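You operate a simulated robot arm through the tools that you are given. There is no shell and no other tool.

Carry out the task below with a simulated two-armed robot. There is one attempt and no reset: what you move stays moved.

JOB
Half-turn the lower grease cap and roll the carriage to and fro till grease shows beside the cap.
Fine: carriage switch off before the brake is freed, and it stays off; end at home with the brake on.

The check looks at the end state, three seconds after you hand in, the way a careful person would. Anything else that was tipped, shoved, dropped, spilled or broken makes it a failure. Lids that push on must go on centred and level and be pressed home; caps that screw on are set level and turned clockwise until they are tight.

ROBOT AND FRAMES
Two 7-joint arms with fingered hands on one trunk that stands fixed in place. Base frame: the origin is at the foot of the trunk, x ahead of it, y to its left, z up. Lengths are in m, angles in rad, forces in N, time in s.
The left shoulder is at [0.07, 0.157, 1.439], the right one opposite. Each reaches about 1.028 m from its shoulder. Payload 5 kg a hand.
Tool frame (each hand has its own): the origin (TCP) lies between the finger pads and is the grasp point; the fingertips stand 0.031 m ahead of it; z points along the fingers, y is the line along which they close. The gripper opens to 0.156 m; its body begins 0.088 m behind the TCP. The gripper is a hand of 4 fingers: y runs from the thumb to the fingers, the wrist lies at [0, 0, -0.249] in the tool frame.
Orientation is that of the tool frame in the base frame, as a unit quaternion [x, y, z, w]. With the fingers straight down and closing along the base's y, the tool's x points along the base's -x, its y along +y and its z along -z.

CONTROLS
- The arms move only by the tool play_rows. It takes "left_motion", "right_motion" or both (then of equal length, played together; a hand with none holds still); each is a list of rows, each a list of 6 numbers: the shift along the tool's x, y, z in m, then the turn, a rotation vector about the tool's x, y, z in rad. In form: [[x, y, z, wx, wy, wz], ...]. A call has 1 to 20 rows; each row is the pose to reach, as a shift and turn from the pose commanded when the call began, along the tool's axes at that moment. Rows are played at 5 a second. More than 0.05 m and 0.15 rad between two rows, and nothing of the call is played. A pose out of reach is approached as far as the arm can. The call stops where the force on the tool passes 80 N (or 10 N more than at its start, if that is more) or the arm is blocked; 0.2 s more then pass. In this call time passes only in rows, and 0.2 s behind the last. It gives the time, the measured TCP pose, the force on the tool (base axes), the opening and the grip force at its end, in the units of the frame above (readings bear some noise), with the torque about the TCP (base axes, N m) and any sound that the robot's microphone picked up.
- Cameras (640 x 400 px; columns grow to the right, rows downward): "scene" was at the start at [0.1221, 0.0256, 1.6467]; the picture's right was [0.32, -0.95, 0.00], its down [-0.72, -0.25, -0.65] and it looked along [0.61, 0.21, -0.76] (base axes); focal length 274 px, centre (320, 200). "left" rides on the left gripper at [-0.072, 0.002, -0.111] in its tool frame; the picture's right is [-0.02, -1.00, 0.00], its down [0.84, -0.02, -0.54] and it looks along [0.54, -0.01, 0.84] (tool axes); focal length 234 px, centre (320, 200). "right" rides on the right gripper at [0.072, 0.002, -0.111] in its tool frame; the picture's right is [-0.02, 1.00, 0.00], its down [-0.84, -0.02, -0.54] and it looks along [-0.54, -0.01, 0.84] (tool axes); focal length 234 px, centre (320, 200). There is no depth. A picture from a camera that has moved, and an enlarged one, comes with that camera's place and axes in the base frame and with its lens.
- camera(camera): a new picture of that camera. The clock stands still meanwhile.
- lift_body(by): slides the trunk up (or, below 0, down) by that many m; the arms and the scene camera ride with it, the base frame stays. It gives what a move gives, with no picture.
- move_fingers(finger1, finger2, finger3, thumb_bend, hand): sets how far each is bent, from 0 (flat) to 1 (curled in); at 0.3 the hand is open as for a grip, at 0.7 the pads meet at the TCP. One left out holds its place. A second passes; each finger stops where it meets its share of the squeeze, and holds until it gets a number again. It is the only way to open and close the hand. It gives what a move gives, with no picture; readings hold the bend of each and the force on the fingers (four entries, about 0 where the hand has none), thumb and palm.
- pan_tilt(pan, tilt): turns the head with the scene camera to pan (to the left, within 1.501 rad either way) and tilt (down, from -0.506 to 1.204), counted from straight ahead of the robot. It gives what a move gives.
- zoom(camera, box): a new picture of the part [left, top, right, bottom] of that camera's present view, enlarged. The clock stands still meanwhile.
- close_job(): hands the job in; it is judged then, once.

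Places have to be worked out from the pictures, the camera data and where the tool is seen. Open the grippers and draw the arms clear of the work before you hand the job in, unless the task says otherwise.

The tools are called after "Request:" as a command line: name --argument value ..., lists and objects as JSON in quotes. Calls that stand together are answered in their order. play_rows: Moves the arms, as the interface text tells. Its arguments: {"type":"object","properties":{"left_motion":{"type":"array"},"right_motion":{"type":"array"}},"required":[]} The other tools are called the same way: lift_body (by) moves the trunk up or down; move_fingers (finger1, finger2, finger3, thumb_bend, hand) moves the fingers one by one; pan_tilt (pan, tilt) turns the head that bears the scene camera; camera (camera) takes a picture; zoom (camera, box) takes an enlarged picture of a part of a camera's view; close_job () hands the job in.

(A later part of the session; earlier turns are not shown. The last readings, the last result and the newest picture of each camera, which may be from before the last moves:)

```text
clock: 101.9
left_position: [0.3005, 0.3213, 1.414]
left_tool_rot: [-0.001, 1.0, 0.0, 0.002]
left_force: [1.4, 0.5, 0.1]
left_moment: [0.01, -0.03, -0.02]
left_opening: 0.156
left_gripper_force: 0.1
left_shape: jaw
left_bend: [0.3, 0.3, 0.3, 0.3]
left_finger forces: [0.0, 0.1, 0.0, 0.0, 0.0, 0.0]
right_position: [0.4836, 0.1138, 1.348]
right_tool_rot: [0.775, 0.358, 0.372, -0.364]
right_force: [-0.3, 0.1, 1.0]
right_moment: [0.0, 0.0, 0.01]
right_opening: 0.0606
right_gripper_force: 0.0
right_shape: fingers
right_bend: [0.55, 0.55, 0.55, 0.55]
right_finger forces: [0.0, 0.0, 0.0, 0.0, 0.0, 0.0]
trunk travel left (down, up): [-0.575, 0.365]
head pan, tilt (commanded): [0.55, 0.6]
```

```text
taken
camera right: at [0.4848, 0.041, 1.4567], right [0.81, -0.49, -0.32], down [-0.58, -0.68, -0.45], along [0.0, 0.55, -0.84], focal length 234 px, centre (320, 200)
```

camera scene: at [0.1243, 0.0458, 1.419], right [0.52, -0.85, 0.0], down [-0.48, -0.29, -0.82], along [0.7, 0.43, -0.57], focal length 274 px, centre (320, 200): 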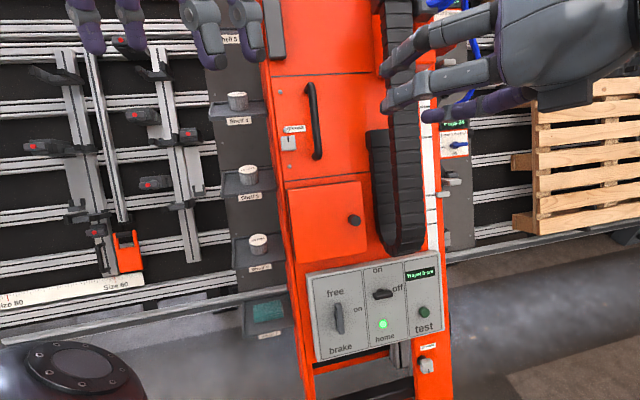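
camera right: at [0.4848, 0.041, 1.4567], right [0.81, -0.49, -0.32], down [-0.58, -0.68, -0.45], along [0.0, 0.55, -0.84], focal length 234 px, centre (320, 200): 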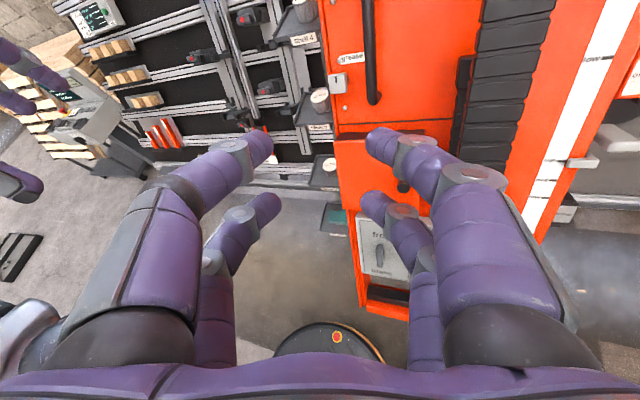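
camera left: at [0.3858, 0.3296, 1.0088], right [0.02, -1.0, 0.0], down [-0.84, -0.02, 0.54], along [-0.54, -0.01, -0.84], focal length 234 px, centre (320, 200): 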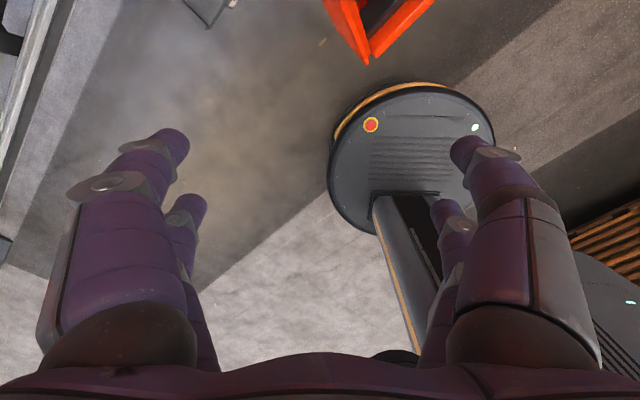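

Good overview; the handle matches my estimate. First I shift the left hand a bit aside, then bring the right hand to a stand-off 12 cm in front of the handle, squared to the column.

Request:
play_rows --left_motion '[[0.005, 0.03, 0.02, 0, 0, 0], [0.01, 0.06, 0.04, 0, 0, 0], [0.015, 0.09, 0.06, 0, 0, 0], [0.02, 0.12, 0.08, 0, 0, 0]]'

Request:
play_rows --right_motion '[[0.0063, 0.0052, 0.0328, -0.0423, 0.0001, -0.0142], [0.0125, 0.0104, 0.0656, -0.0847, 0.0001, -0.0284], [0.0188, 0.0156, 0.0984, -0.127, 0.0002, -0.0427], [0.025, 0.0208, 0.1312, -0.1693, 0.0003, -0.0569], [0.0313, 0.0259, 0.1639, -0.2117, 0.0003, -0.0711], [0.0375, 0.0311, 0.1967, -0.254, 0.0004, -0.0853], [0.0438, 0.0363, 0.2295, -0.2963, 0.0005, -0.0996], [0.05, 0.0415, 0.2623, -0.3387, 0.0005, -0.1138], [0.0563, 0.0467, 0.2951, -0.381, 0.0006, -0.128]]'

Request:
camera --camera "right"

Request:
camera --camera "scene"

```text
clock: 102.9
left_position: [0.2811, 0.4454, 1.3313]
left_tool_rot: [-0.001, 1.0, -0.001, 0.002]
left_force: [0.2, 0.5, -0.5]
left_moment: [-0.06, -0.01, 0.01]
left_opening: 0.1561
left_gripper_force: 0.1
left_shape: jaw
left_bend: [0.3, 0.3, 0.3, 0.3]
left_finger forces: [0.0, 0.0, 0.0, 0.1, 0.0, 0.0]
right_position: [0.4831, 0.1163, 1.3466]
right_tool_rot: [0.776, 0.358, 0.373, -0.362]
right_force: [-0.3, 0.4, -0.3]
right_moment: [0.02, 0.02, -0.02]
right_opening: 0.0604
right_gripper_force: 0.0
right_shape: fingers
right_bend: [0.55, 0.55, 0.55, 0.55]
right_finger forces: [0.1, 0.0, 0.1, 0.0, 0.0, 0.1]
trunk travel left (down, up): [-0.575, 0.365]
head pan, tilt (commanded): [0.55, 0.6]
```

```text
clock: 104.9
left_position: [0.2851, 0.4429, 1.3328]
left_tool_rot: [-0.001, 1.0, -0.001, 0.0]
left_force: [-1.1, -0.4, 0.5]
left_moment: [0.04, 0.02, 0.02]
left_opening: 0.1558
left_gripper_force: 0.0
left_shape: jaw
left_bend: [0.3, 0.3, 0.3, 0.3]
left_finger forces: [0.1, 0.0, 0.0, 0.1, 0.0, 0.0]
right_position: [0.5795, 0.1731, 1.2593]
right_tool_rot: [0.805, 0.331, 0.452, -0.196]
right_force: [0.6, -0.2, -0.6]
right_moment: [0.02, 0.01, -0.01]
right_opening: 0.0611
right_gripper_force: 0.0
right_shape: fingers
right_bend: [0.55, 0.55, 0.55, 0.55]
right_finger forces: [0.1, 0.1, 0.0, 0.0, 0.1, 0.0]
right hand out of reach, approached as far as the arm can: row 4, 5, 6, 7, 8, 9
trunk travel left (down, up): [-0.575, 0.365]
head pan, tilt (commanded): [0.55, 0.6]
```

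```text
taken
camera right: at [0.5428, 0.1295, 1.3775], right [0.7, -0.71, -0.04], down [-0.65, -0.62, -0.44], along [0.29, 0.33, -0.9], focal length 234 px, centre (320, 200)
```

right: 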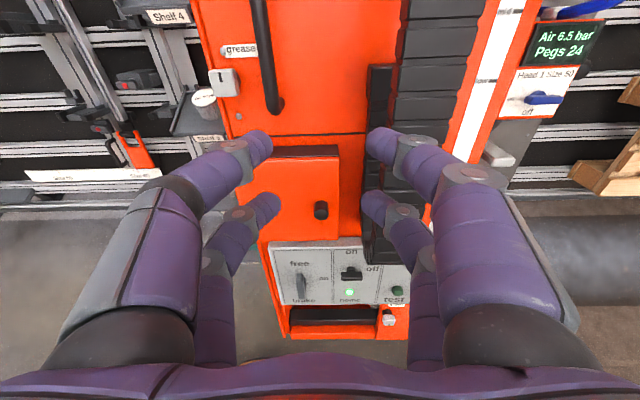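

```text
taken
camera scene: at [0.1258, 0.0449, 1.4189], right [0.52, -0.85, 0.0], down [-0.48, -0.29, -0.82], along [0.7, 0.43, -0.57], focal length 274 px, centre (320, 200)
```

scene: 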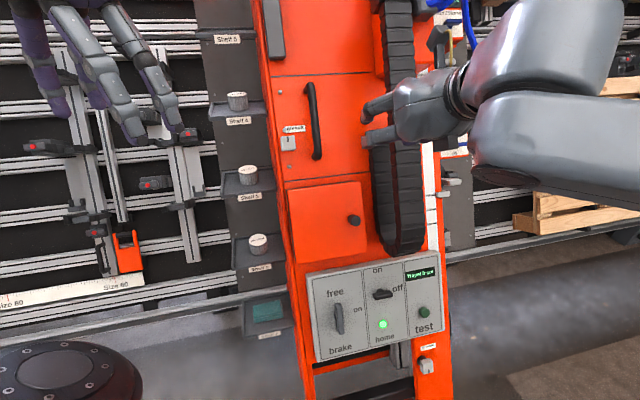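

The right arm again cannot get further left in this direction, so I'll use the left hand on the handle instead, pointing mostly forward. First I clear the right hand back and to the right.

Request:
play_rows --right_motion '[[-0.02, 0.0164, -0.0314, 0, 0, 0], [-0.04, 0.0328, -0.0628, 0, 0, 0], [-0.06, 0.0493, -0.0943, 0, 0, 0], [-0.08, 0.0657, -0.1257, 0, 0, 0], [-0.1, 0.0821, -0.1571, 0, 0, 0], [-0.12, 0.0985, -0.1885, 0, 0, 0], [-0.14, 0.1149, -0.2199, 0, 0, 0], [-0.16, 0.1313, -0.2513, 0, 0, 0], [-0.18, 0.1478, -0.2828, 0, 0, 0], [-0.2, 0.1642, -0.3142, 0, 0, 0], [-0.22, 0.1806, -0.3456, 0, 0, 0], [-0.238, 0.197, -0.377, 0, 0, 0]]'

Request:
camera --camera "scene"

```text
clock: 107.7
left_position: [0.2782, 0.4414, 1.3352]
left_tool_rot: [-0.002, 1.0, 0.001, 0.002]
left_force: [-0.6, 0.2, -0.4]
left_moment: [0.04, -0.02, 0.02]
left_opening: 0.156
left_gripper_force: 0.0
left_shape: jaw
left_bend: [0.3, 0.3, 0.3, 0.3]
left_finger forces: [0.0, 0.0, 0.0, 0.1, 0.1, 0.1]
right_position: [0.3401, -0.2045, 1.3266]
right_tool_rot: [0.781, 0.458, 0.394, -0.162]
right_force: [-0.1, -0.2, -0.8]
right_moment: [0.03, -0.02, 0.03]
right_opening: 0.0612
right_gripper_force: 0.1
right_shape: fingers
right_bend: [0.55, 0.55, 0.55, 0.55]
right_finger forces: [0.0, 0.0, 0.0, 0.1, 0.0, 0.0]
right hand out of reach, approached as far as the arm can: row 4, 5, 6, 7, 8, 9, 10, 11, 12
trunk travel left (down, up): [-0.575, 0.365]
head pan, tilt (commanded): [0.55, 0.6]
stopped in row 12 (right hand): the arm was blocked; the commanded pose is now the measured one
```

```text
taken
camera scene: at [0.1211, 0.0432, 1.4194], right [0.52, -0.85, 0.0], down [-0.48, -0.29, -0.83], along [0.7, 0.43, -0.56], focal length 274 px, centre (320, 200)
```

scene: 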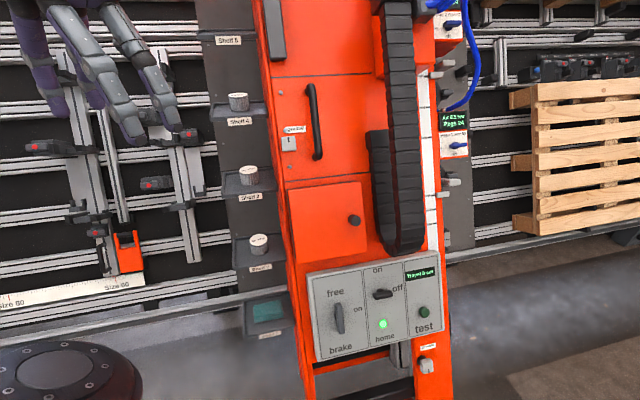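

The right arm is parked back (it touched its own limit; I ease it forward 3 cm). I narrow the left fingers and bring the left hand to a stand-off in front of the handle.

Request:
move_fingers --hand "left" --finger1 0.5 --finger2 0.5 --finger3 0.5 --thumb_bend 0.5

Request:
play_rows --right_motion '[[0, 0.005, 0.01, 0, 0, 0], [0, 0.01, 0.02, 0, 0, 0], [0, 0.015, 0.03, 0, 0, 0], [0, 0.015, 0.03, 0, 0, 0], [0, 0.015, 0.03, 0, 0, 0], [0, 0.015, 0.03, 0, 0, 0], [0, 0.015, 0.03, 0, 0, 0], [0, 0.015, 0.03, 0, 0, 0], [0, 0.015, 0.03, 0, 0, 0]]' --left_motion '[[-0.0343, -0.0059, 0.009, -0.0018, -0.1218, -0.0527], [-0.0687, -0.0118, 0.018, -0.0037, -0.2436, -0.1053], [-0.103, -0.0177, 0.027, -0.0055, -0.3654, -0.158], [-0.1373, -0.0236, 0.036, -0.0073, -0.4872, -0.2107], [-0.1717, -0.0294, 0.045, -0.0092, -0.609, -0.2633], [-0.206, -0.0353, 0.054, -0.011, -0.7308, -0.316], [-0.2403, -0.0412, 0.063, -0.0128, -0.8526, -0.3687], [-0.2747, -0.0471, 0.072, -0.0147, -0.9744, -0.4213], [-0.309, -0.053, 0.081, -0.0165, -1.0962, -0.474]]'

Request:
camera --camera "left"

Request:
camera --camera "scene"

```text
clock: 108.7
left_position: [0.2806, 0.4428, 1.3343]
left_tool_rot: [-0.001, 1.0, 0.0, 0.002]
left_force: [-1.2, 0.0, 0.8]
left_moment: [0.03, -0.02, -0.01]
left_opening: 0.0815
left_gripper_force: 0.0
left_shape: fingers
left_bend: [0.5, 0.5, 0.5, 0.5]
left_finger forces: [0.0, 0.0, 0.1, 0.0, 0.1, 0.1]
right_position: [0.3417, -0.2028, 1.3249]
right_tool_rot: [0.781, 0.457, 0.393, -0.161]
right_force: [-1.1, 0.5, -0.5]
right_moment: [0.0, -0.02, 0.0]
right_opening: 0.061
right_gripper_force: 0.0
right_shape: fingers
right_bend: [0.55, 0.55, 0.55, 0.55]
right_finger forces: [0.0, 0.1, 0.0, 0.1, 0.0, 0.0]
trunk travel left (down, up): [-0.575, 0.365]
head pan, tilt (commanded): [0.55, 0.6]
```

```text
clock: 110.7
left_position: [0.5938, 0.3894, 1.2536]
left_tool_rot: [-0.224, 0.825, 0.008, 0.518]
left_force: [-0.2, 0.1, 0.0]
left_moment: [-0.01, 0.0, 0.02]
left_opening: 0.0814
left_gripper_force: 0.0
left_shape: fingers
left_bend: [0.5, 0.5, 0.5, 0.5]
left_finger forces: [0.0, 0.0, 0.1, 0.1, 0.0, 0.0]
right_position: [0.3692, -0.1928, 1.3151]
right_tool_rot: [0.777, 0.46, 0.4, -0.156]
right_force: [0.4, 0.0, -0.2]
right_moment: [0.0, 0.05, 0.05]
right_opening: 0.0612
right_gripper_force: 0.1
right_shape: fingers
right_bend: [0.55, 0.55, 0.55, 0.55]
right_finger forces: [0.0, 0.0, 0.1, 0.0, 0.0, 0.0]
trunk travel left (down, up): [-0.575, 0.365]
head pan, tilt (commanded): [0.55, 0.6]
```

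```text
taken
camera left: at [0.5252, 0.3896, 1.3669], right [0.39, -0.89, 0.24], down [-0.76, -0.46, -0.46], along [0.52, 0.0, -0.85], focal length 234 px, centre (320, 200)
```

left: 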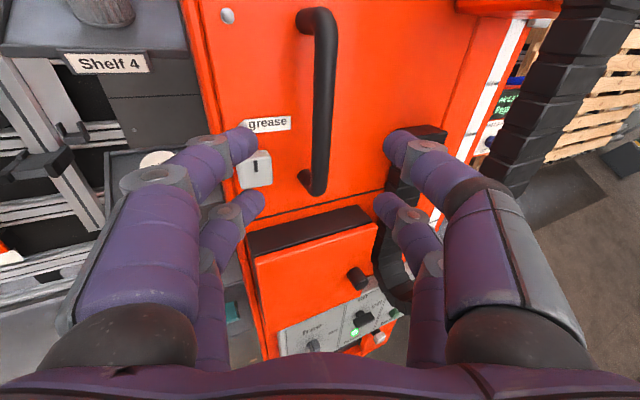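

```text
taken
camera scene: at [0.1266, 0.0459, 1.4188], right [0.52, -0.85, 0.0], down [-0.48, -0.3, -0.82], along [0.7, 0.43, -0.57], focal length 274 px, centre (320, 200)
```

scene: 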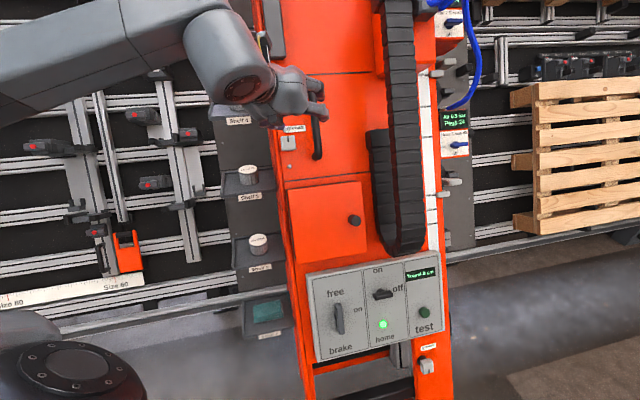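

The left hand reaches well and the handle is straight ahead, 14 cm away. I advance 9 cm and check.

Request:
play_rows --left_motion '[[0, 0, 0.03, 0, 0, 0], [0, 0, 0.06, 0, 0, 0], [0, 0, 0.09, 0, 0, 0]]'

Request:
camera --camera "left"

Request:
zoom --camera "scene" --box '[200, 40, 400, 190]'

```text
clock: 111.5
left_position: [0.6681, 0.4124, 1.2117]
left_tool_rot: [-0.224, 0.826, 0.007, 0.517]
left_force: [0.0, -1.1, -1.1]
left_moment: [0.03, 0.0, 0.03]
left_opening: 0.0812
left_gripper_force: 0.1
left_shape: fingers
left_bend: [0.5, 0.5, 0.5, 0.5]
left_finger forces: [0.0, 0.0, 0.0, 0.1, 0.0, 0.0]
right_position: [0.3695, -0.194, 1.31]
right_tool_rot: [0.782, 0.457, 0.392, -0.162]
right_force: [-0.3, -0.3, -0.9]
right_moment: [-0.03, 0.01, 0.03]
right_opening: 0.0608
right_gripper_force: 0.0
right_shape: fingers
right_bend: [0.55, 0.55, 0.55, 0.55]
right_finger forces: [0.0, 0.1, 0.0, 0.0, 0.1, 0.0]
trunk travel left (down, up): [-0.575, 0.365]
head pan, tilt (commanded): [0.55, 0.6]
```

```text
taken
camera left: at [0.5994, 0.4113, 1.3257], right [0.39, -0.89, 0.24], down [-0.76, -0.46, -0.46], along [0.52, 0.0, -0.85], focal length 234 px, centre (320, 200)
```

left: 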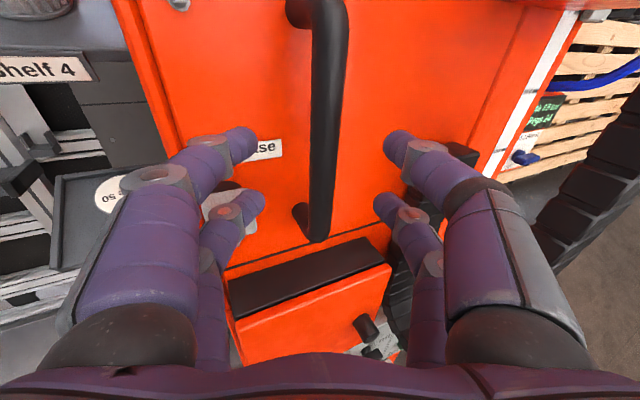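

```text
2.67 times, centred on (300, 115) of scene
camera zoom: at [0.1241, 0.0451, 1.419], right [0.52, -0.85, 0.0], down [-0.48, -0.29, -0.83], along [0.7, 0.43, -0.56], focal length 732 px, centre (373, 427)
```

zoom: 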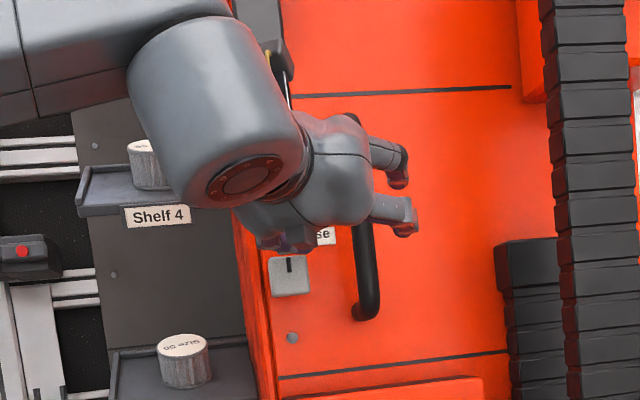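

The lower digits would pass close to the upper grease cap, so I shift the hand 3.5 cm up along the handle before going in the last 4.4 cm.

Request:
play_rows --left_motion '[[-0.018, 0, 0, 0, 0, 0], [-0.036, 0, 0, 0, 0, 0], [-0.036, 0, 0.015, 0, 0, 0], [-0.036, 0, 0.03, 0, 0, 0], [-0.036, 0, 0.042, 0, 0, 0]]'

Request:
camera --camera "left"

Request:
zoom --camera "scene" --box '[200, 40, 400, 190]'

```text
clock: 112.7
left_position: [0.7179, 0.4358, 1.223]
left_tool_rot: [-0.225, 0.826, 0.008, 0.517]
left_force: [0.1, -0.2, 0.0]
left_moment: [0.01, -0.01, -0.02]
left_opening: 0.0816
left_gripper_force: 0.0
left_shape: fingers
left_bend: [0.5, 0.5, 0.5, 0.5]
left_finger forces: [0.1, 0.0, 0.0, 0.0, 0.0, 0.1]
right_position: [0.3703, -0.1931, 1.3093]
right_tool_rot: [0.782, 0.458, 0.391, -0.163]
right_force: [0.6, 0.4, 0.0]
right_moment: [0.02, -0.02, 0.02]
right_opening: 0.061
right_gripper_force: 0.0
right_shape: fingers
right_bend: [0.55, 0.55, 0.55, 0.55]
right_finger forces: [0.0, 0.1, 0.0, 0.1, 0.0, 0.0]
trunk travel left (down, up): [-0.575, 0.365]
head pan, tilt (commanded): [0.55, 0.6]
```

```text
taken
camera left: at [0.6488, 0.4363, 1.3363], right [0.39, -0.89, 0.24], down [-0.76, -0.46, -0.46], along [0.52, 0.0, -0.85], focal length 234 px, centre (320, 200)
```

left: 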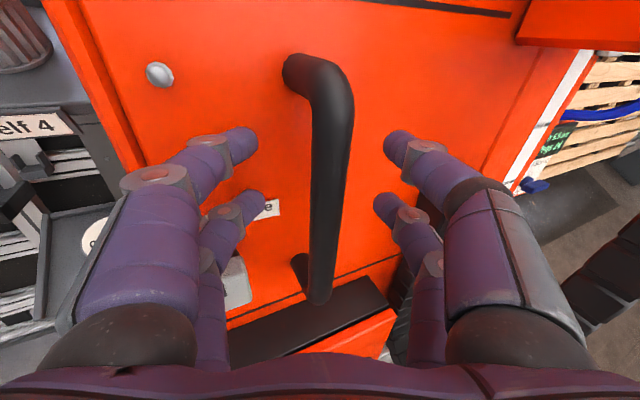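

```text
2.67 times, centred on (300, 115) of scene
camera zoom: at [0.1247, 0.0458, 1.419], right [0.52, -0.85, 0.0], down [-0.48, -0.3, -0.82], along [0.7, 0.43, -0.57], focal length 732 px, centre (373, 427)
```

zoom: 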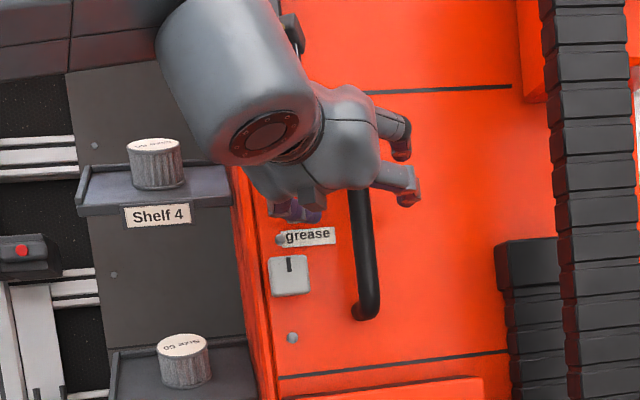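

The bar stands between the two digit pairs. I shift 4 mm toward it and close firmly.

Request:
play_rows --left_motion '[[0, -0.004, 0.003, 0, 0, 0]]'

Request:
move_fingers --hand "left" --finger1 0.85 --finger2 0.85 --finger3 0.85 --thumb_bend 0.85

Request:
camera --camera "left"

Request:
camera --camera "scene"

```text
clock: 113.1
left_position: [0.7202, 0.4327, 1.2208]
left_tool_rot: [-0.225, 0.826, 0.007, 0.517]
left_force: [-0.2, -0.3, 0.4]
left_moment: [0.05, 0.0, 0.04]
left_opening: 0.0814
left_gripper_force: 0.4
left_shape: fingers
left_bend: [0.5, 0.5, 0.5, 0.5]
left_finger forces: [0.3, 0.0, 0.0, 0.0, 0.1, 0.0]
right_position: [0.3698, -0.1919, 1.3086]
right_tool_rot: [0.782, 0.458, 0.391, -0.162]
right_force: [1.1, -0.1, 0.0]
right_moment: [0.0, 0.0, -0.01]
right_opening: 0.061
right_gripper_force: 0.2
right_shape: fingers
right_bend: [0.55, 0.55, 0.55, 0.55]
right_finger forces: [0.0, 0.1, 0.1, 0.0, 0.0, 0.1]
trunk travel left (down, up): [-0.575, 0.365]
head pan, tilt (commanded): [0.55, 0.6]
```

```text
clock: 114.1
left_position: [0.7242, 0.4348, 1.2189]
left_tool_rot: [-0.224, 0.827, 0.008, 0.516]
left_force: [16.4, -2.9, -0.9]
left_moment: [0.21, 0.16, -0.19]
left_opening: 0.0072
left_gripper_force: 20.3
left_shape: fingers
left_bend: [0.68, 0.67, 0.72, 0.72]
left_finger forces: [6.5, 7.1, 6.1, 0.0, 20.1, 0.0]
right_position: [0.3721, -0.1929, 1.3137]
right_tool_rot: [0.778, 0.46, 0.398, -0.159]
right_force: [-3.5, 0.3, 4.9]
right_moment: [-0.38, -0.08, -0.32]
right_opening: 0.0613
right_gripper_force: 0.1
right_shape: fingers
right_bend: [0.55, 0.55, 0.55, 0.55]
right_finger forces: [0.0, 0.0, 0.0, 0.1, 0.0, 0.1]
trunk travel left (down, up): [-0.575, 0.365]
head pan, tilt (commanded): [0.55, 0.6]
```

```text
taken
camera left: at [0.6552, 0.4338, 1.3336], right [0.39, -0.89, 0.24], down [-0.76, -0.46, -0.46], along [0.52, 0.0, -0.86], focal length 234 px, centre (320, 200)
```

left: 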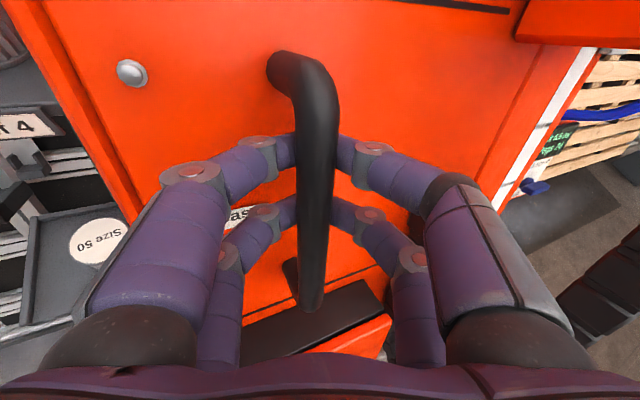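

```text
taken
camera scene: at [0.1289, 0.0451, 1.4186], right [0.52, -0.85, 0.0], down [-0.48, -0.29, -0.82], along [0.7, 0.43, -0.57], focal length 274 px, centre (320, 200)
```

scene: 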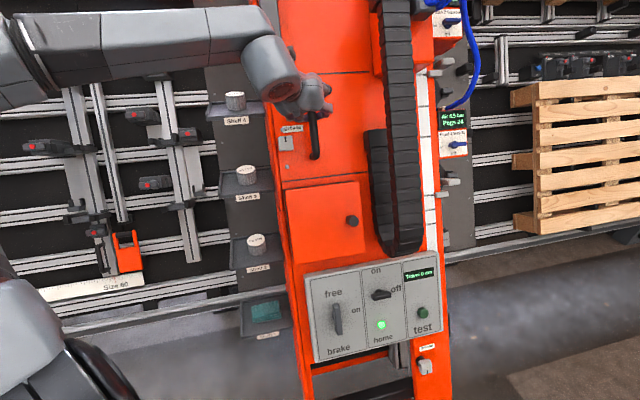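

The handle is firmly gripped, home lamp lit, travel 0. I gently try rolling to the right along the rail by 3 cm.

Request:
play_rows --left_motion '[[0, -0.0068, 0.0032, 0, 0, 0], [0.0001, -0.0136, 0.0063, 0, 0, 0], [0.0001, -0.0204, 0.0095, 0, 0, 0], [0.0001, -0.0272, 0.0127, 0, 0, 0]]'

Request:
zoom --camera "scene" --box '[290, 240, 470, 390]'

Request:
camera --camera "left"

```text
clock: 115.1
left_position: [0.7408, 0.4203, 1.2181]
left_tool_rot: [-0.229, 0.826, 0.008, 0.515]
left_force: [-7.9, 27.8, -7.5]
left_moment: [0.1, 0.06, -0.02]
left_opening: 0.0024
left_gripper_force: 16.8
left_shape: fingers
left_bend: [0.63, 0.62, 0.74, 0.8]
left_finger forces: [14.7, 15.0, 0.0, 0.0, 4.9, 0.1]
right_position: [0.3651, -0.1869, 1.318]
right_tool_rot: [0.778, 0.46, 0.4, -0.154]
right_force: [-3.2, 1.2, 3.0]
right_moment: [-0.22, -0.04, -0.17]
right_opening: 0.061
right_gripper_force: 0.0
right_shape: fingers
right_bend: [0.55, 0.55, 0.55, 0.55]
right_finger forces: [0.1, 0.0, 0.1, 0.1, 0.1, 0.1]
trunk travel left (down, up): [-0.575, 0.365]
head pan, tilt (commanded): [0.55, 0.6]
```

```text
2.67 times, centred on (380, 315) of scene
camera zoom: at [0.1226, 0.0531, 1.4188], right [0.53, -0.85, 0.0], down [-0.48, -0.3, -0.82], along [0.7, 0.43, -0.57], focal length 732 px, centre (160, -107)
```

zoom: 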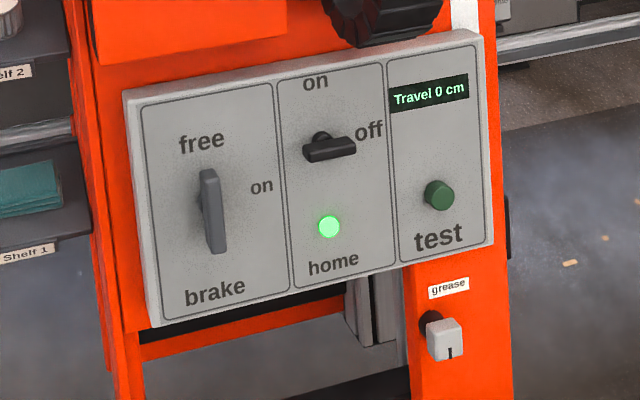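

```text
taken
camera left: at [0.6716, 0.4201, 1.3321], right [0.39, -0.89, 0.24], down [-0.76, -0.46, -0.46], along [0.52, -0.01, -0.86], focal length 234 px, centre (320, 200)
```

left: 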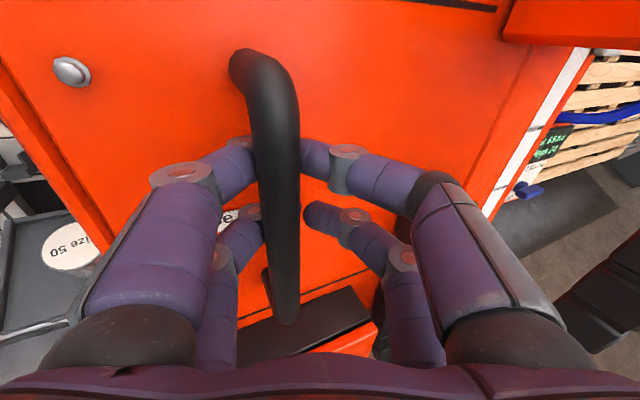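

25 N to the right has not moved it (travel still 0). I go back and try the other way, to the left.

Request:
play_rows --left_motion '[[0, 0.0091, -0.0042, 0, 0, 0], [0, 0.0181, -0.0084, 0, 0, 0], [-0.0001, 0.0272, -0.0127, 0, 0, 0], [-0.0001, 0.0362, -0.0169, 0, 0, 0], [-0.0001, 0.0453, -0.0211, 0, 0, 0], [-0.0002, 0.0544, -0.0253, 0, 0, 0]]'

Request:
zoom --camera "scene" --box '[290, 240, 470, 390]'

Request:
camera --camera "left"

```text
clock: 116.5
left_position: [0.7001, 0.4595, 1.2179]
left_tool_rot: [-0.227, 0.827, 0.01, 0.515]
left_force: [11.0, -0.7, -6.4]
left_moment: [0.22, 0.14, -0.2]
left_opening: 0.0031
left_gripper_force: 17.0
left_shape: fingers
left_bend: [0.69, 0.67, 0.72, 0.74]
left_finger forces: [7.3, 7.5, 4.1, 0.0, 15.6, 0.1]
right_position: [0.3711, -0.1905, 1.313]
right_tool_rot: [0.779, 0.46, 0.396, -0.159]
right_force: [-4.5, 2.1, 3.5]
right_moment: [-0.35, -0.15, -0.34]
right_opening: 0.0609
right_gripper_force: 0.0
right_shape: fingers
right_bend: [0.55, 0.55, 0.55, 0.55]
right_finger forces: [0.0, 0.0, 0.0, 0.1, 0.0, 0.0]
trunk travel left (down, up): [-0.575, 0.365]
head pan, tilt (commanded): [0.55, 0.6]
```

```text
2.67 times, centred on (380, 315) of scene
camera zoom: at [0.1276, 0.0466, 1.4186], right [0.52, -0.85, 0.0], down [-0.48, -0.3, -0.82], along [0.7, 0.43, -0.57], focal length 732 px, centre (160, -107)
```

zoom: 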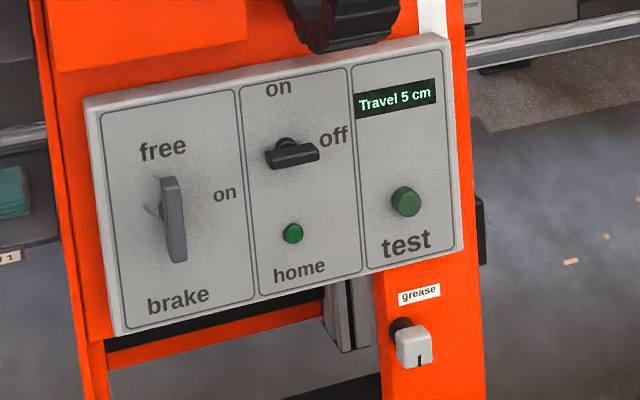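

```text
taken
camera left: at [0.6323, 0.4584, 1.3319], right [0.4, -0.89, 0.24], down [-0.76, -0.46, -0.46], along [0.51, 0.0, -0.86], focal length 234 px, centre (320, 200)
```

left: 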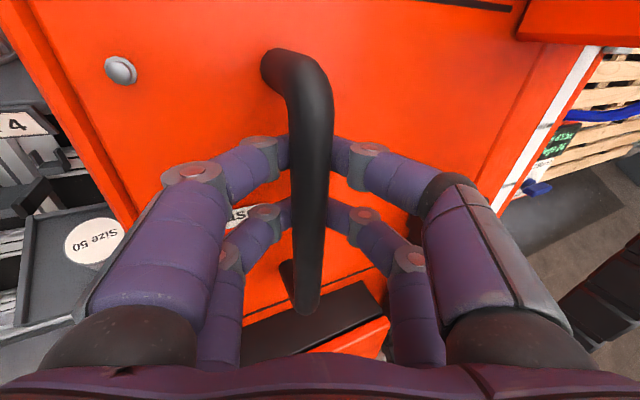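

The carriage rolls to the left easily: travel 5 cm, home lamp out. Before going further I check what lies to the left of the shelves.

Request:
camera --camera "scene"

Request:
zoom --camera "scene" --box '[100, 60, 310, 340]'

Request:
zoom --camera "scene" --box '[380, 330, 440, 385]'

```text
taken
camera scene: at [0.1276, 0.0466, 1.4186], right [0.52, -0.85, 0.0], down [-0.48, -0.3, -0.82], along [0.7, 0.43, -0.57], focal length 274 px, centre (320, 200)
```

scene: 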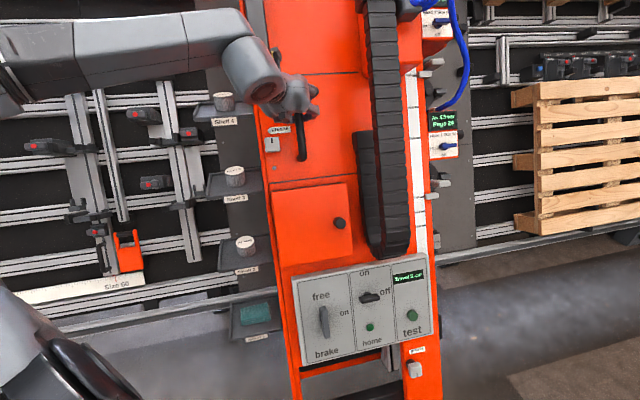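

```text
1.43 times, centred on (205, 200) of scene
camera zoom: at [0.1276, 0.0466, 1.4186], right [0.52, -0.85, 0.0], down [-0.48, -0.3, -0.82], along [0.7, 0.43, -0.57], focal length 392 px, centre (484, 200)
```

zoom: 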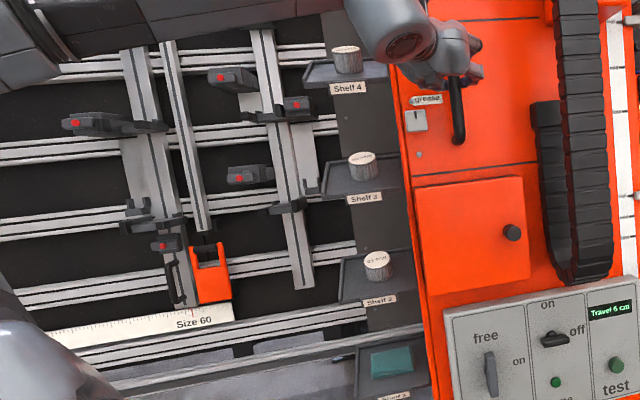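

```text
7.27 times, centred on (410, 358) of scene
camera zoom: at [0.1276, 0.0466, 1.4186], right [0.52, -0.85, 0.0], down [-0.48, -0.3, -0.82], along [0.7, 0.43, -0.57], focal length 1996 px, centre (-334, -946)
```

zoom: 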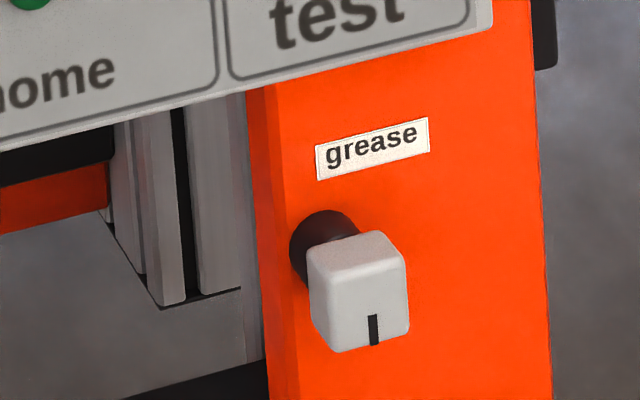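

The working table and clamps lie about 0.6 m behind the column face and the shelves only 0.15–0.2 m behind, so the way left is clear. I roll slowly another 20 cm left.

Request:
play_rows --left_motion '[[0, 0.009, -0.0042, 0, 0, 0], [0, 0.0204, -0.0095, 0, 0, 0], [-0.0001, 0.034, -0.0158, 0, 0, 0], [-0.0002, 0.0476, -0.0222, 0, 0, 0], [-0.0003, 0.0612, -0.0285, 0, 0, 0], [-0.0003, 0.0748, -0.0348, 0, 0, 0], [-0.0004, 0.0884, -0.0411, 0, 0, 0], [-0.0004, 0.1019, -0.0475, 0, 0, 0], [-0.0005, 0.1155, -0.0538, 0, 0, 0], [-0.0006, 0.1291, -0.0601, 0, 0, 0], [-0.0006, 0.1427, -0.0665, 0, 0, 0], [-0.0007, 0.1563, -0.0728, 0, 0, 0], [-0.0008, 0.1699, -0.0791, 0, 0, 0], [-0.0008, 0.179, -0.0833, 0, 0, 0], [-0.0008, 0.1835, -0.0854, 0, 0, 0]]'

Request:
camera --camera "scene"

Request:
zoom --camera "scene" --box '[250, 240, 430, 390]'

Request:
camera --camera "left"

```text
clock: 119.7
left_position: [0.5565, 0.6059, 1.2204]
left_tool_rot: [-0.227, 0.826, 0.01, 0.515]
left_force: [4.3, 0.4, -18.1]
left_moment: [0.09, 0.16, -0.14]
left_opening: 0.0007
left_gripper_force: 16.3
left_shape: fingers
left_bend: [0.68, 0.67, 0.73, 0.75]
left_finger forces: [7.5, 7.6, 2.9, 0.0, 13.7, 0.1]
right_position: [0.3685, -0.1905, 1.3165]
right_tool_rot: [0.777, 0.46, 0.401, -0.155]
right_force: [1.8, -1.7, -3.8]
right_moment: [0.24, 0.03, 0.17]
right_opening: 0.0612
right_gripper_force: 0.1
right_shape: fingers
right_bend: [0.55, 0.55, 0.55, 0.55]
right_finger forces: [0.1, 0.0, 0.0, 0.0, 0.0, 0.1]
trunk travel left (down, up): [-0.575, 0.365]
head pan, tilt (commanded): [0.55, 0.6]
```

```text
taken
camera scene: at [0.126, 0.0479, 1.4188], right [0.52, -0.85, 0.0], down [-0.48, -0.3, -0.82], along [0.7, 0.43, -0.57], focal length 274 px, centre (320, 200)
```

scene: 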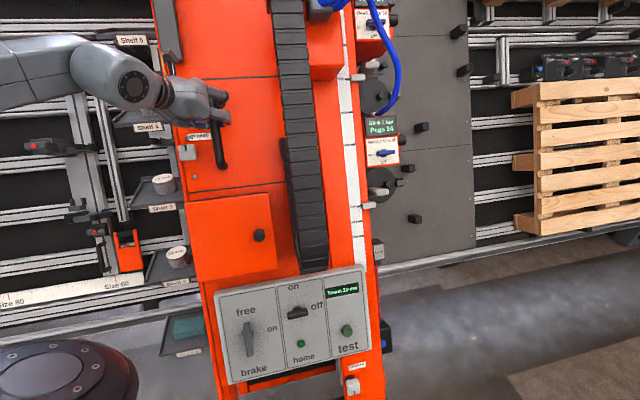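

```text
2.67 times, centred on (340, 315) of scene
camera zoom: at [0.126, 0.0479, 1.4188], right [0.52, -0.85, 0.0], down [-0.48, -0.3, -0.82], along [0.7, 0.43, -0.57], focal length 732 px, centre (267, -107)
```

zoom: 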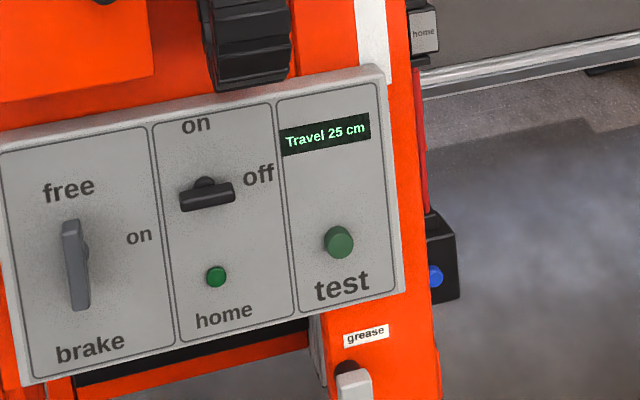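

```text
taken
camera left: at [0.4886, 0.6051, 1.3336], right [0.39, -0.89, 0.24], down [-0.76, -0.46, -0.46], along [0.52, 0.0, -0.86], focal length 234 px, centre (320, 200)
```

left: 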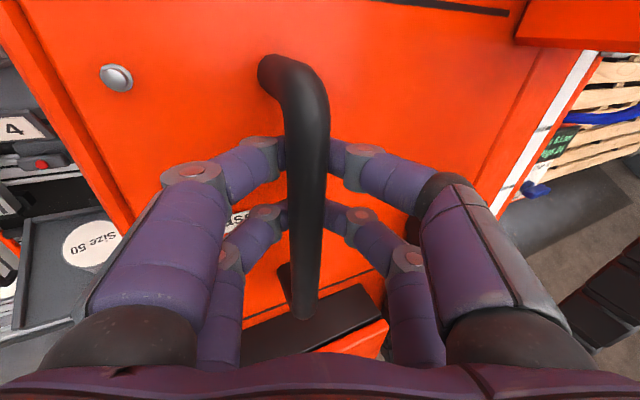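

Travel 25 cm, all fine. I roll back to the right by 20 cm and then look at the cap.

Request:
play_rows --left_motion '[[0, -0.009, 0.0042, 0, 0, 0], [0, -0.0204, 0.0095, 0, 0, 0], [0.0001, -0.034, 0.0158, 0, 0, 0], [0.0002, -0.0476, 0.0222, 0, 0, 0], [0.0003, -0.0612, 0.0285, 0, 0, 0], [0.0003, -0.0748, 0.0348, 0, 0, 0], [0.0004, -0.0884, 0.0411, 0, 0, 0], [0.0004, -0.1019, 0.0475, 0, 0, 0], [0.0005, -0.1155, 0.0538, 0, 0, 0], [0.0006, -0.1291, 0.0601, 0, 0, 0], [0.0006, -0.1427, 0.0665, 0, 0, 0], [0.0007, -0.1563, 0.0728, 0, 0, 0], [0.0008, -0.1699, 0.0791, 0, 0, 0], [0.0008, -0.179, 0.0833, 0, 0, 0], [0.0008, -0.1835, 0.0854, 0, 0, 0]]'

Request:
zoom --camera "scene" --box '[290, 240, 470, 390]'

Request:
zoom --camera "scene" --box '[380, 330, 440, 385]'

```text
clock: 122.9
left_position: [0.7085, 0.4514, 1.2174]
left_tool_rot: [-0.221, 0.828, 0.004, 0.516]
left_force: [28.7, 8.8, -5.2]
left_moment: [0.23, -0.4, -0.81]
left_opening: 0.0013
left_gripper_force: 18.9
left_shape: fingers
left_bend: [0.67, 0.66, 0.74, 0.8]
left_finger forces: [3.5, 18.4, 0.1, 0.0, 15.4, 0.0]
right_position: [0.3769, -0.1918, 1.3068]
right_tool_rot: [0.784, 0.455, 0.39, -0.162]
right_force: [0.4, -0.3, -0.1]
right_moment: [0.01, 0.04, 0.02]
right_opening: 0.061
right_gripper_force: 0.1
right_shape: fingers
right_bend: [0.55, 0.55, 0.55, 0.55]
right_finger forces: [0.0, 0.0, 0.0, 0.1, 0.1, 0.0]
trunk travel left (down, up): [-0.575, 0.365]
head pan, tilt (commanded): [0.55, 0.6]
```

```text
2.67 times, centred on (380, 315) of scene
camera zoom: at [0.1324, 0.0483, 1.4181], right [0.52, -0.86, 0.0], down [-0.49, -0.29, -0.82], along [0.7, 0.43, -0.57], focal length 732 px, centre (160, -107)
```

zoom: 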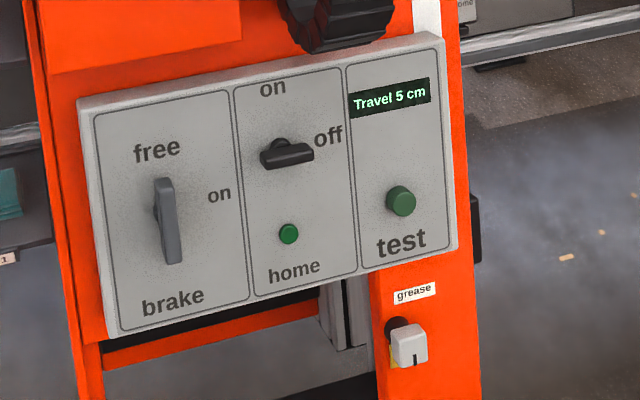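

```text
7.27 times, centred on (410, 358) of scene
camera zoom: at [0.1324, 0.0483, 1.4181], right [0.52, -0.86, 0.0], down [-0.49, -0.29, -0.82], along [0.7, 0.43, -0.57], focal length 1996 px, centre (-334, -946)
```

zoom: 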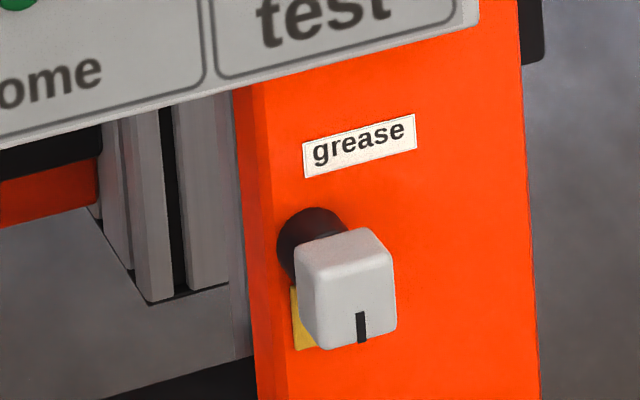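

Yellow grease now shows beside the lower cap after one full to-and-fro stroke. I roll the remaining 5 cm back to home.

Request:
play_rows --left_motion '[[0, -0.009, 0.0042, 0, 0, 0], [0.0001, -0.0181, 0.0084, 0, 0, 0], [0.0001, -0.0272, 0.0127, 0, 0, 0], [0.0002, -0.0362, 0.0169, 0, 0, 0], [0.0002, -0.0435, 0.0203, 0, 0, 0], [0.0002, -0.0489, 0.0228, 0, 0, 0]]'

Request:
zoom --camera "scene" --box '[290, 240, 470, 390]'

Request:
camera --camera "left"

```text
clock: 124.3
left_position: [0.7415, 0.4192, 1.2178]
left_tool_rot: [-0.225, 0.827, 0.006, 0.516]
left_force: [1.9, 23.3, -6.7]
left_moment: [0.07, -0.07, -0.45]
left_opening: 0.0032
left_gripper_force: 17.5
left_shape: fingers
left_bend: [0.63, 0.62, 0.74, 0.81]
left_finger forces: [13.2, 15.0, 0.0, 0.0, 6.5, 0.1]
right_position: [0.3711, -0.187, 1.3103]
right_tool_rot: [0.783, 0.457, 0.39, -0.16]
right_force: [-1.0, 0.4, -0.8]
right_moment: [0.0, 0.02, 0.01]
right_opening: 0.0616
right_gripper_force: 0.1
right_shape: fingers
right_bend: [0.55, 0.55, 0.55, 0.55]
right_finger forces: [0.0, 0.0, 0.0, 0.0, 0.0, 0.0]
trunk travel left (down, up): [-0.575, 0.365]
head pan, tilt (commanded): [0.55, 0.6]
```

```text
2.67 times, centred on (380, 315) of scene
camera zoom: at [0.1258, 0.0519, 1.4187], right [0.52, -0.85, 0.0], down [-0.48, -0.3, -0.82], along [0.7, 0.43, -0.57], focal length 732 px, centre (160, -107)
```

zoom: 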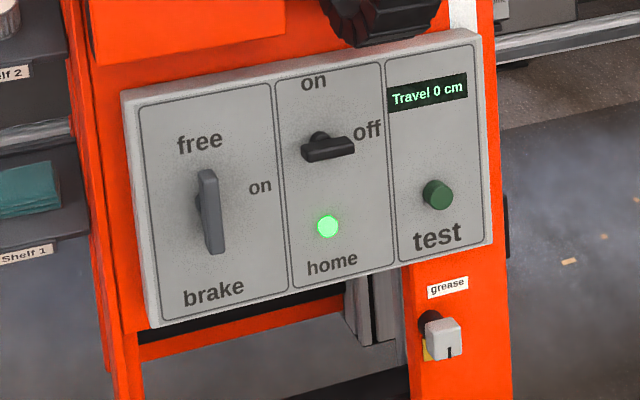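

```text
taken
camera left: at [0.673, 0.4193, 1.3316], right [0.39, -0.89, 0.24], down [-0.76, -0.46, -0.46], along [0.52, -0.01, -0.86], focal length 234 px, centre (320, 200)
```

left: 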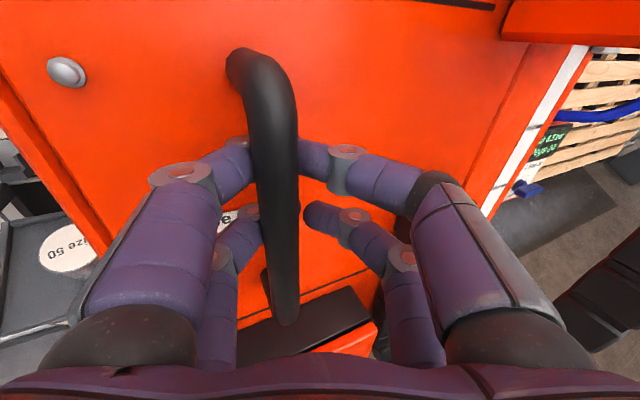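

Home lamp lit and travel 0 cm, against the end stop. I release the handle and back the left hand straight out.

Request:
move_fingers --hand "left" --finger1 0.48 --finger2 0.48 --finger3 0.48 --thumb_bend 0.48

Request:
camera --camera "left"

```text
clock: 125.3
left_position: [0.7379, 0.4153, 1.2212]
left_tool_rot: [-0.224, 0.826, 0.007, 0.517]
left_force: [-1.2, -1.9, 1.5]
left_moment: [0.1, -0.04, 0.04]
left_opening: 0.086
left_gripper_force: 1.3
left_shape: fingers
left_bend: [0.49, 0.48, 0.48, 0.48]
left_finger forces: [3.2, 0.1, 0.0, 0.0, 0.0, 0.1]
right_position: [0.3694, -0.1926, 1.3094]
right_tool_rot: [0.782, 0.457, 0.393, -0.16]
right_force: [-0.4, 0.3, 0.1]
right_moment: [-0.02, 0.01, 0.0]
right_opening: 0.0609
right_gripper_force: 0.0
right_shape: fingers
right_bend: [0.55, 0.55, 0.55, 0.55]
right_finger forces: [0.0, 0.1, 0.1, 0.0, 0.0, 0.1]
trunk travel left (down, up): [-0.575, 0.365]
head pan, tilt (commanded): [0.55, 0.6]
```

```text
taken
camera left: at [0.6694, 0.4153, 1.335], right [0.39, -0.89, 0.24], down [-0.76, -0.46, -0.46], along [0.52, -0.01, -0.85], focal length 234 px, centre (320, 200)
```

left: 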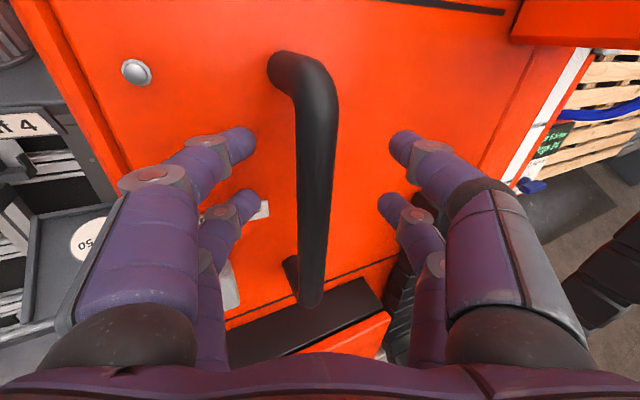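

Request:
zoom --camera "scene" --box '[290, 240, 470, 390]'

Request:
play_rows --left_motion '[[0, 0, -0.02, 0, 0, 0], [0, 0, -0.05, 0, 0, 0], [0, 0, -0.09, 0, 0, 0], [0, 0, -0.13, 0, 0, 0], [0, 0, -0.17, 0, 0, 0]]'

Request:
camera --camera "scene"

Request:
zoom --camera "scene" --box '[290, 240, 470, 390]'

```text
2.67 times, centred on (380, 315) of scene
camera zoom: at [0.1233, 0.0468, 1.4191], right [0.52, -0.85, 0.0], down [-0.48, -0.3, -0.83], along [0.7, 0.43, -0.56], focal length 732 px, centre (160, -107)
```

zoom: 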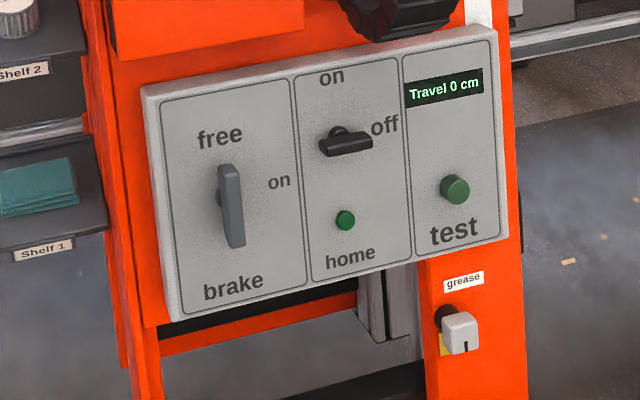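

```text
clock: 126.5
left_position: [0.5921, 0.3763, 1.3027]
left_tool_rot: [-0.224, 0.825, 0.008, 0.518]
left_force: [0.0, -1.2, 0.4]
left_moment: [-0.01, -0.03, -0.03]
left_opening: 0.0885
left_gripper_force: 0.1
left_shape: fingers
left_bend: [0.48, 0.48, 0.48, 0.48]
left_finger forces: [0.1, 0.0, 0.0, 0.1, 0.0, 0.1]
right_position: [0.3675, -0.1925, 1.3091]
right_tool_rot: [0.781, 0.458, 0.393, -0.162]
right_force: [-0.1, -0.4, 0.3]
right_moment: [-0.01, -0.04, 0.0]
right_opening: 0.0613
right_gripper_force: 0.1
right_shape: fingers
right_bend: [0.55, 0.55, 0.55, 0.55]
right_finger forces: [0.0, 0.0, 0.1, 0.0, 0.0, 0.1]
trunk travel left (down, up): [-0.575, 0.365]
head pan, tilt (commanded): [0.55, 0.6]
```

```text
taken
camera scene: at [0.1224, 0.0463, 1.4192], right [0.52, -0.85, 0.0], down [-0.48, -0.3, -0.83], along [0.7, 0.43, -0.56], focal length 274 px, centre (320, 200)
```

scene: 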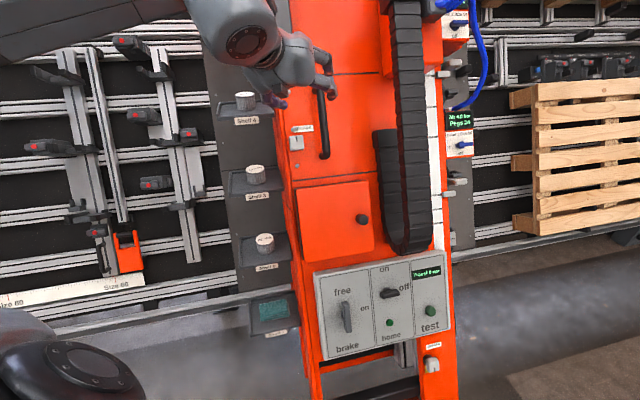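

```text
2.67 times, centred on (380, 315) of scene
camera zoom: at [0.1224, 0.0463, 1.4192], right [0.52, -0.85, 0.0], down [-0.48, -0.3, -0.83], along [0.7, 0.43, -0.56], focal length 732 px, centre (160, -107)
```

zoom: 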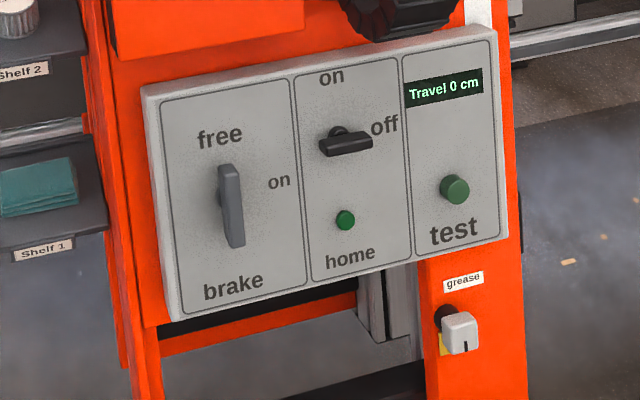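

The lamp is out: after release the heavy carriage coasted about 2.5 cm to the right, past home. I'll grip the handle again, bring it back slowly, let it settle, and only then release.

Request:
play_rows --left_motion '[[0, 0, 0.04, 0, 0, 0], [0, 0, 0.08, 0, 0, 0], [0, 0, 0.12, 0, 0, 0], [0, 0, 0.15, 0, 0, 0], [0, 0, 0.165, 0, 0, 0]]'

Request:
camera --camera "left"

Request:
zoom --camera "scene" --box '[290, 240, 470, 390]'

```text
clock: 127.7
left_position: [0.7348, 0.4169, 1.2251]
left_tool_rot: [-0.225, 0.826, 0.007, 0.517]
left_force: [-0.6, 0.9, 0.5]
left_moment: [-0.02, -0.01, 0.01]
left_opening: 0.0888
left_gripper_force: 0.0
left_shape: fingers
left_bend: [0.48, 0.48, 0.48, 0.48]
left_finger forces: [0.0, 0.0, 0.0, 0.0, 0.0, 0.1]
right_position: [0.3696, -0.1928, 1.3072]
right_tool_rot: [0.782, 0.457, 0.392, -0.161]
right_force: [0.4, 1.0, -0.7]
right_moment: [0.0, 0.0, 0.01]
right_opening: 0.0612
right_gripper_force: 0.0
right_shape: fingers
right_bend: [0.55, 0.55, 0.55, 0.55]
right_finger forces: [0.1, 0.1, 0.0, 0.1, 0.0, 0.0]
trunk travel left (down, up): [-0.575, 0.365]
head pan, tilt (commanded): [0.55, 0.6]
```

```text
taken
camera left: at [0.6666, 0.4175, 1.3389], right [0.39, -0.89, 0.24], down [-0.76, -0.46, -0.46], along [0.52, 0.0, -0.85], focal length 234 px, centre (320, 200)
```

left: 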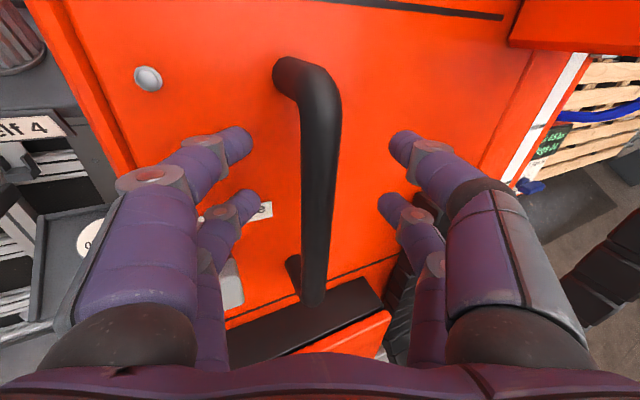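

```text
2.67 times, centred on (380, 315) of scene
camera zoom: at [0.1245, 0.0465, 1.419], right [0.52, -0.85, 0.0], down [-0.48, -0.3, -0.82], along [0.7, 0.43, -0.57], focal length 732 px, centre (160, -107)
```

zoom: 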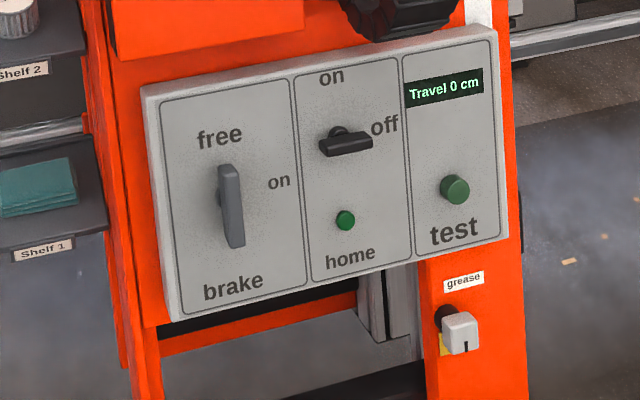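

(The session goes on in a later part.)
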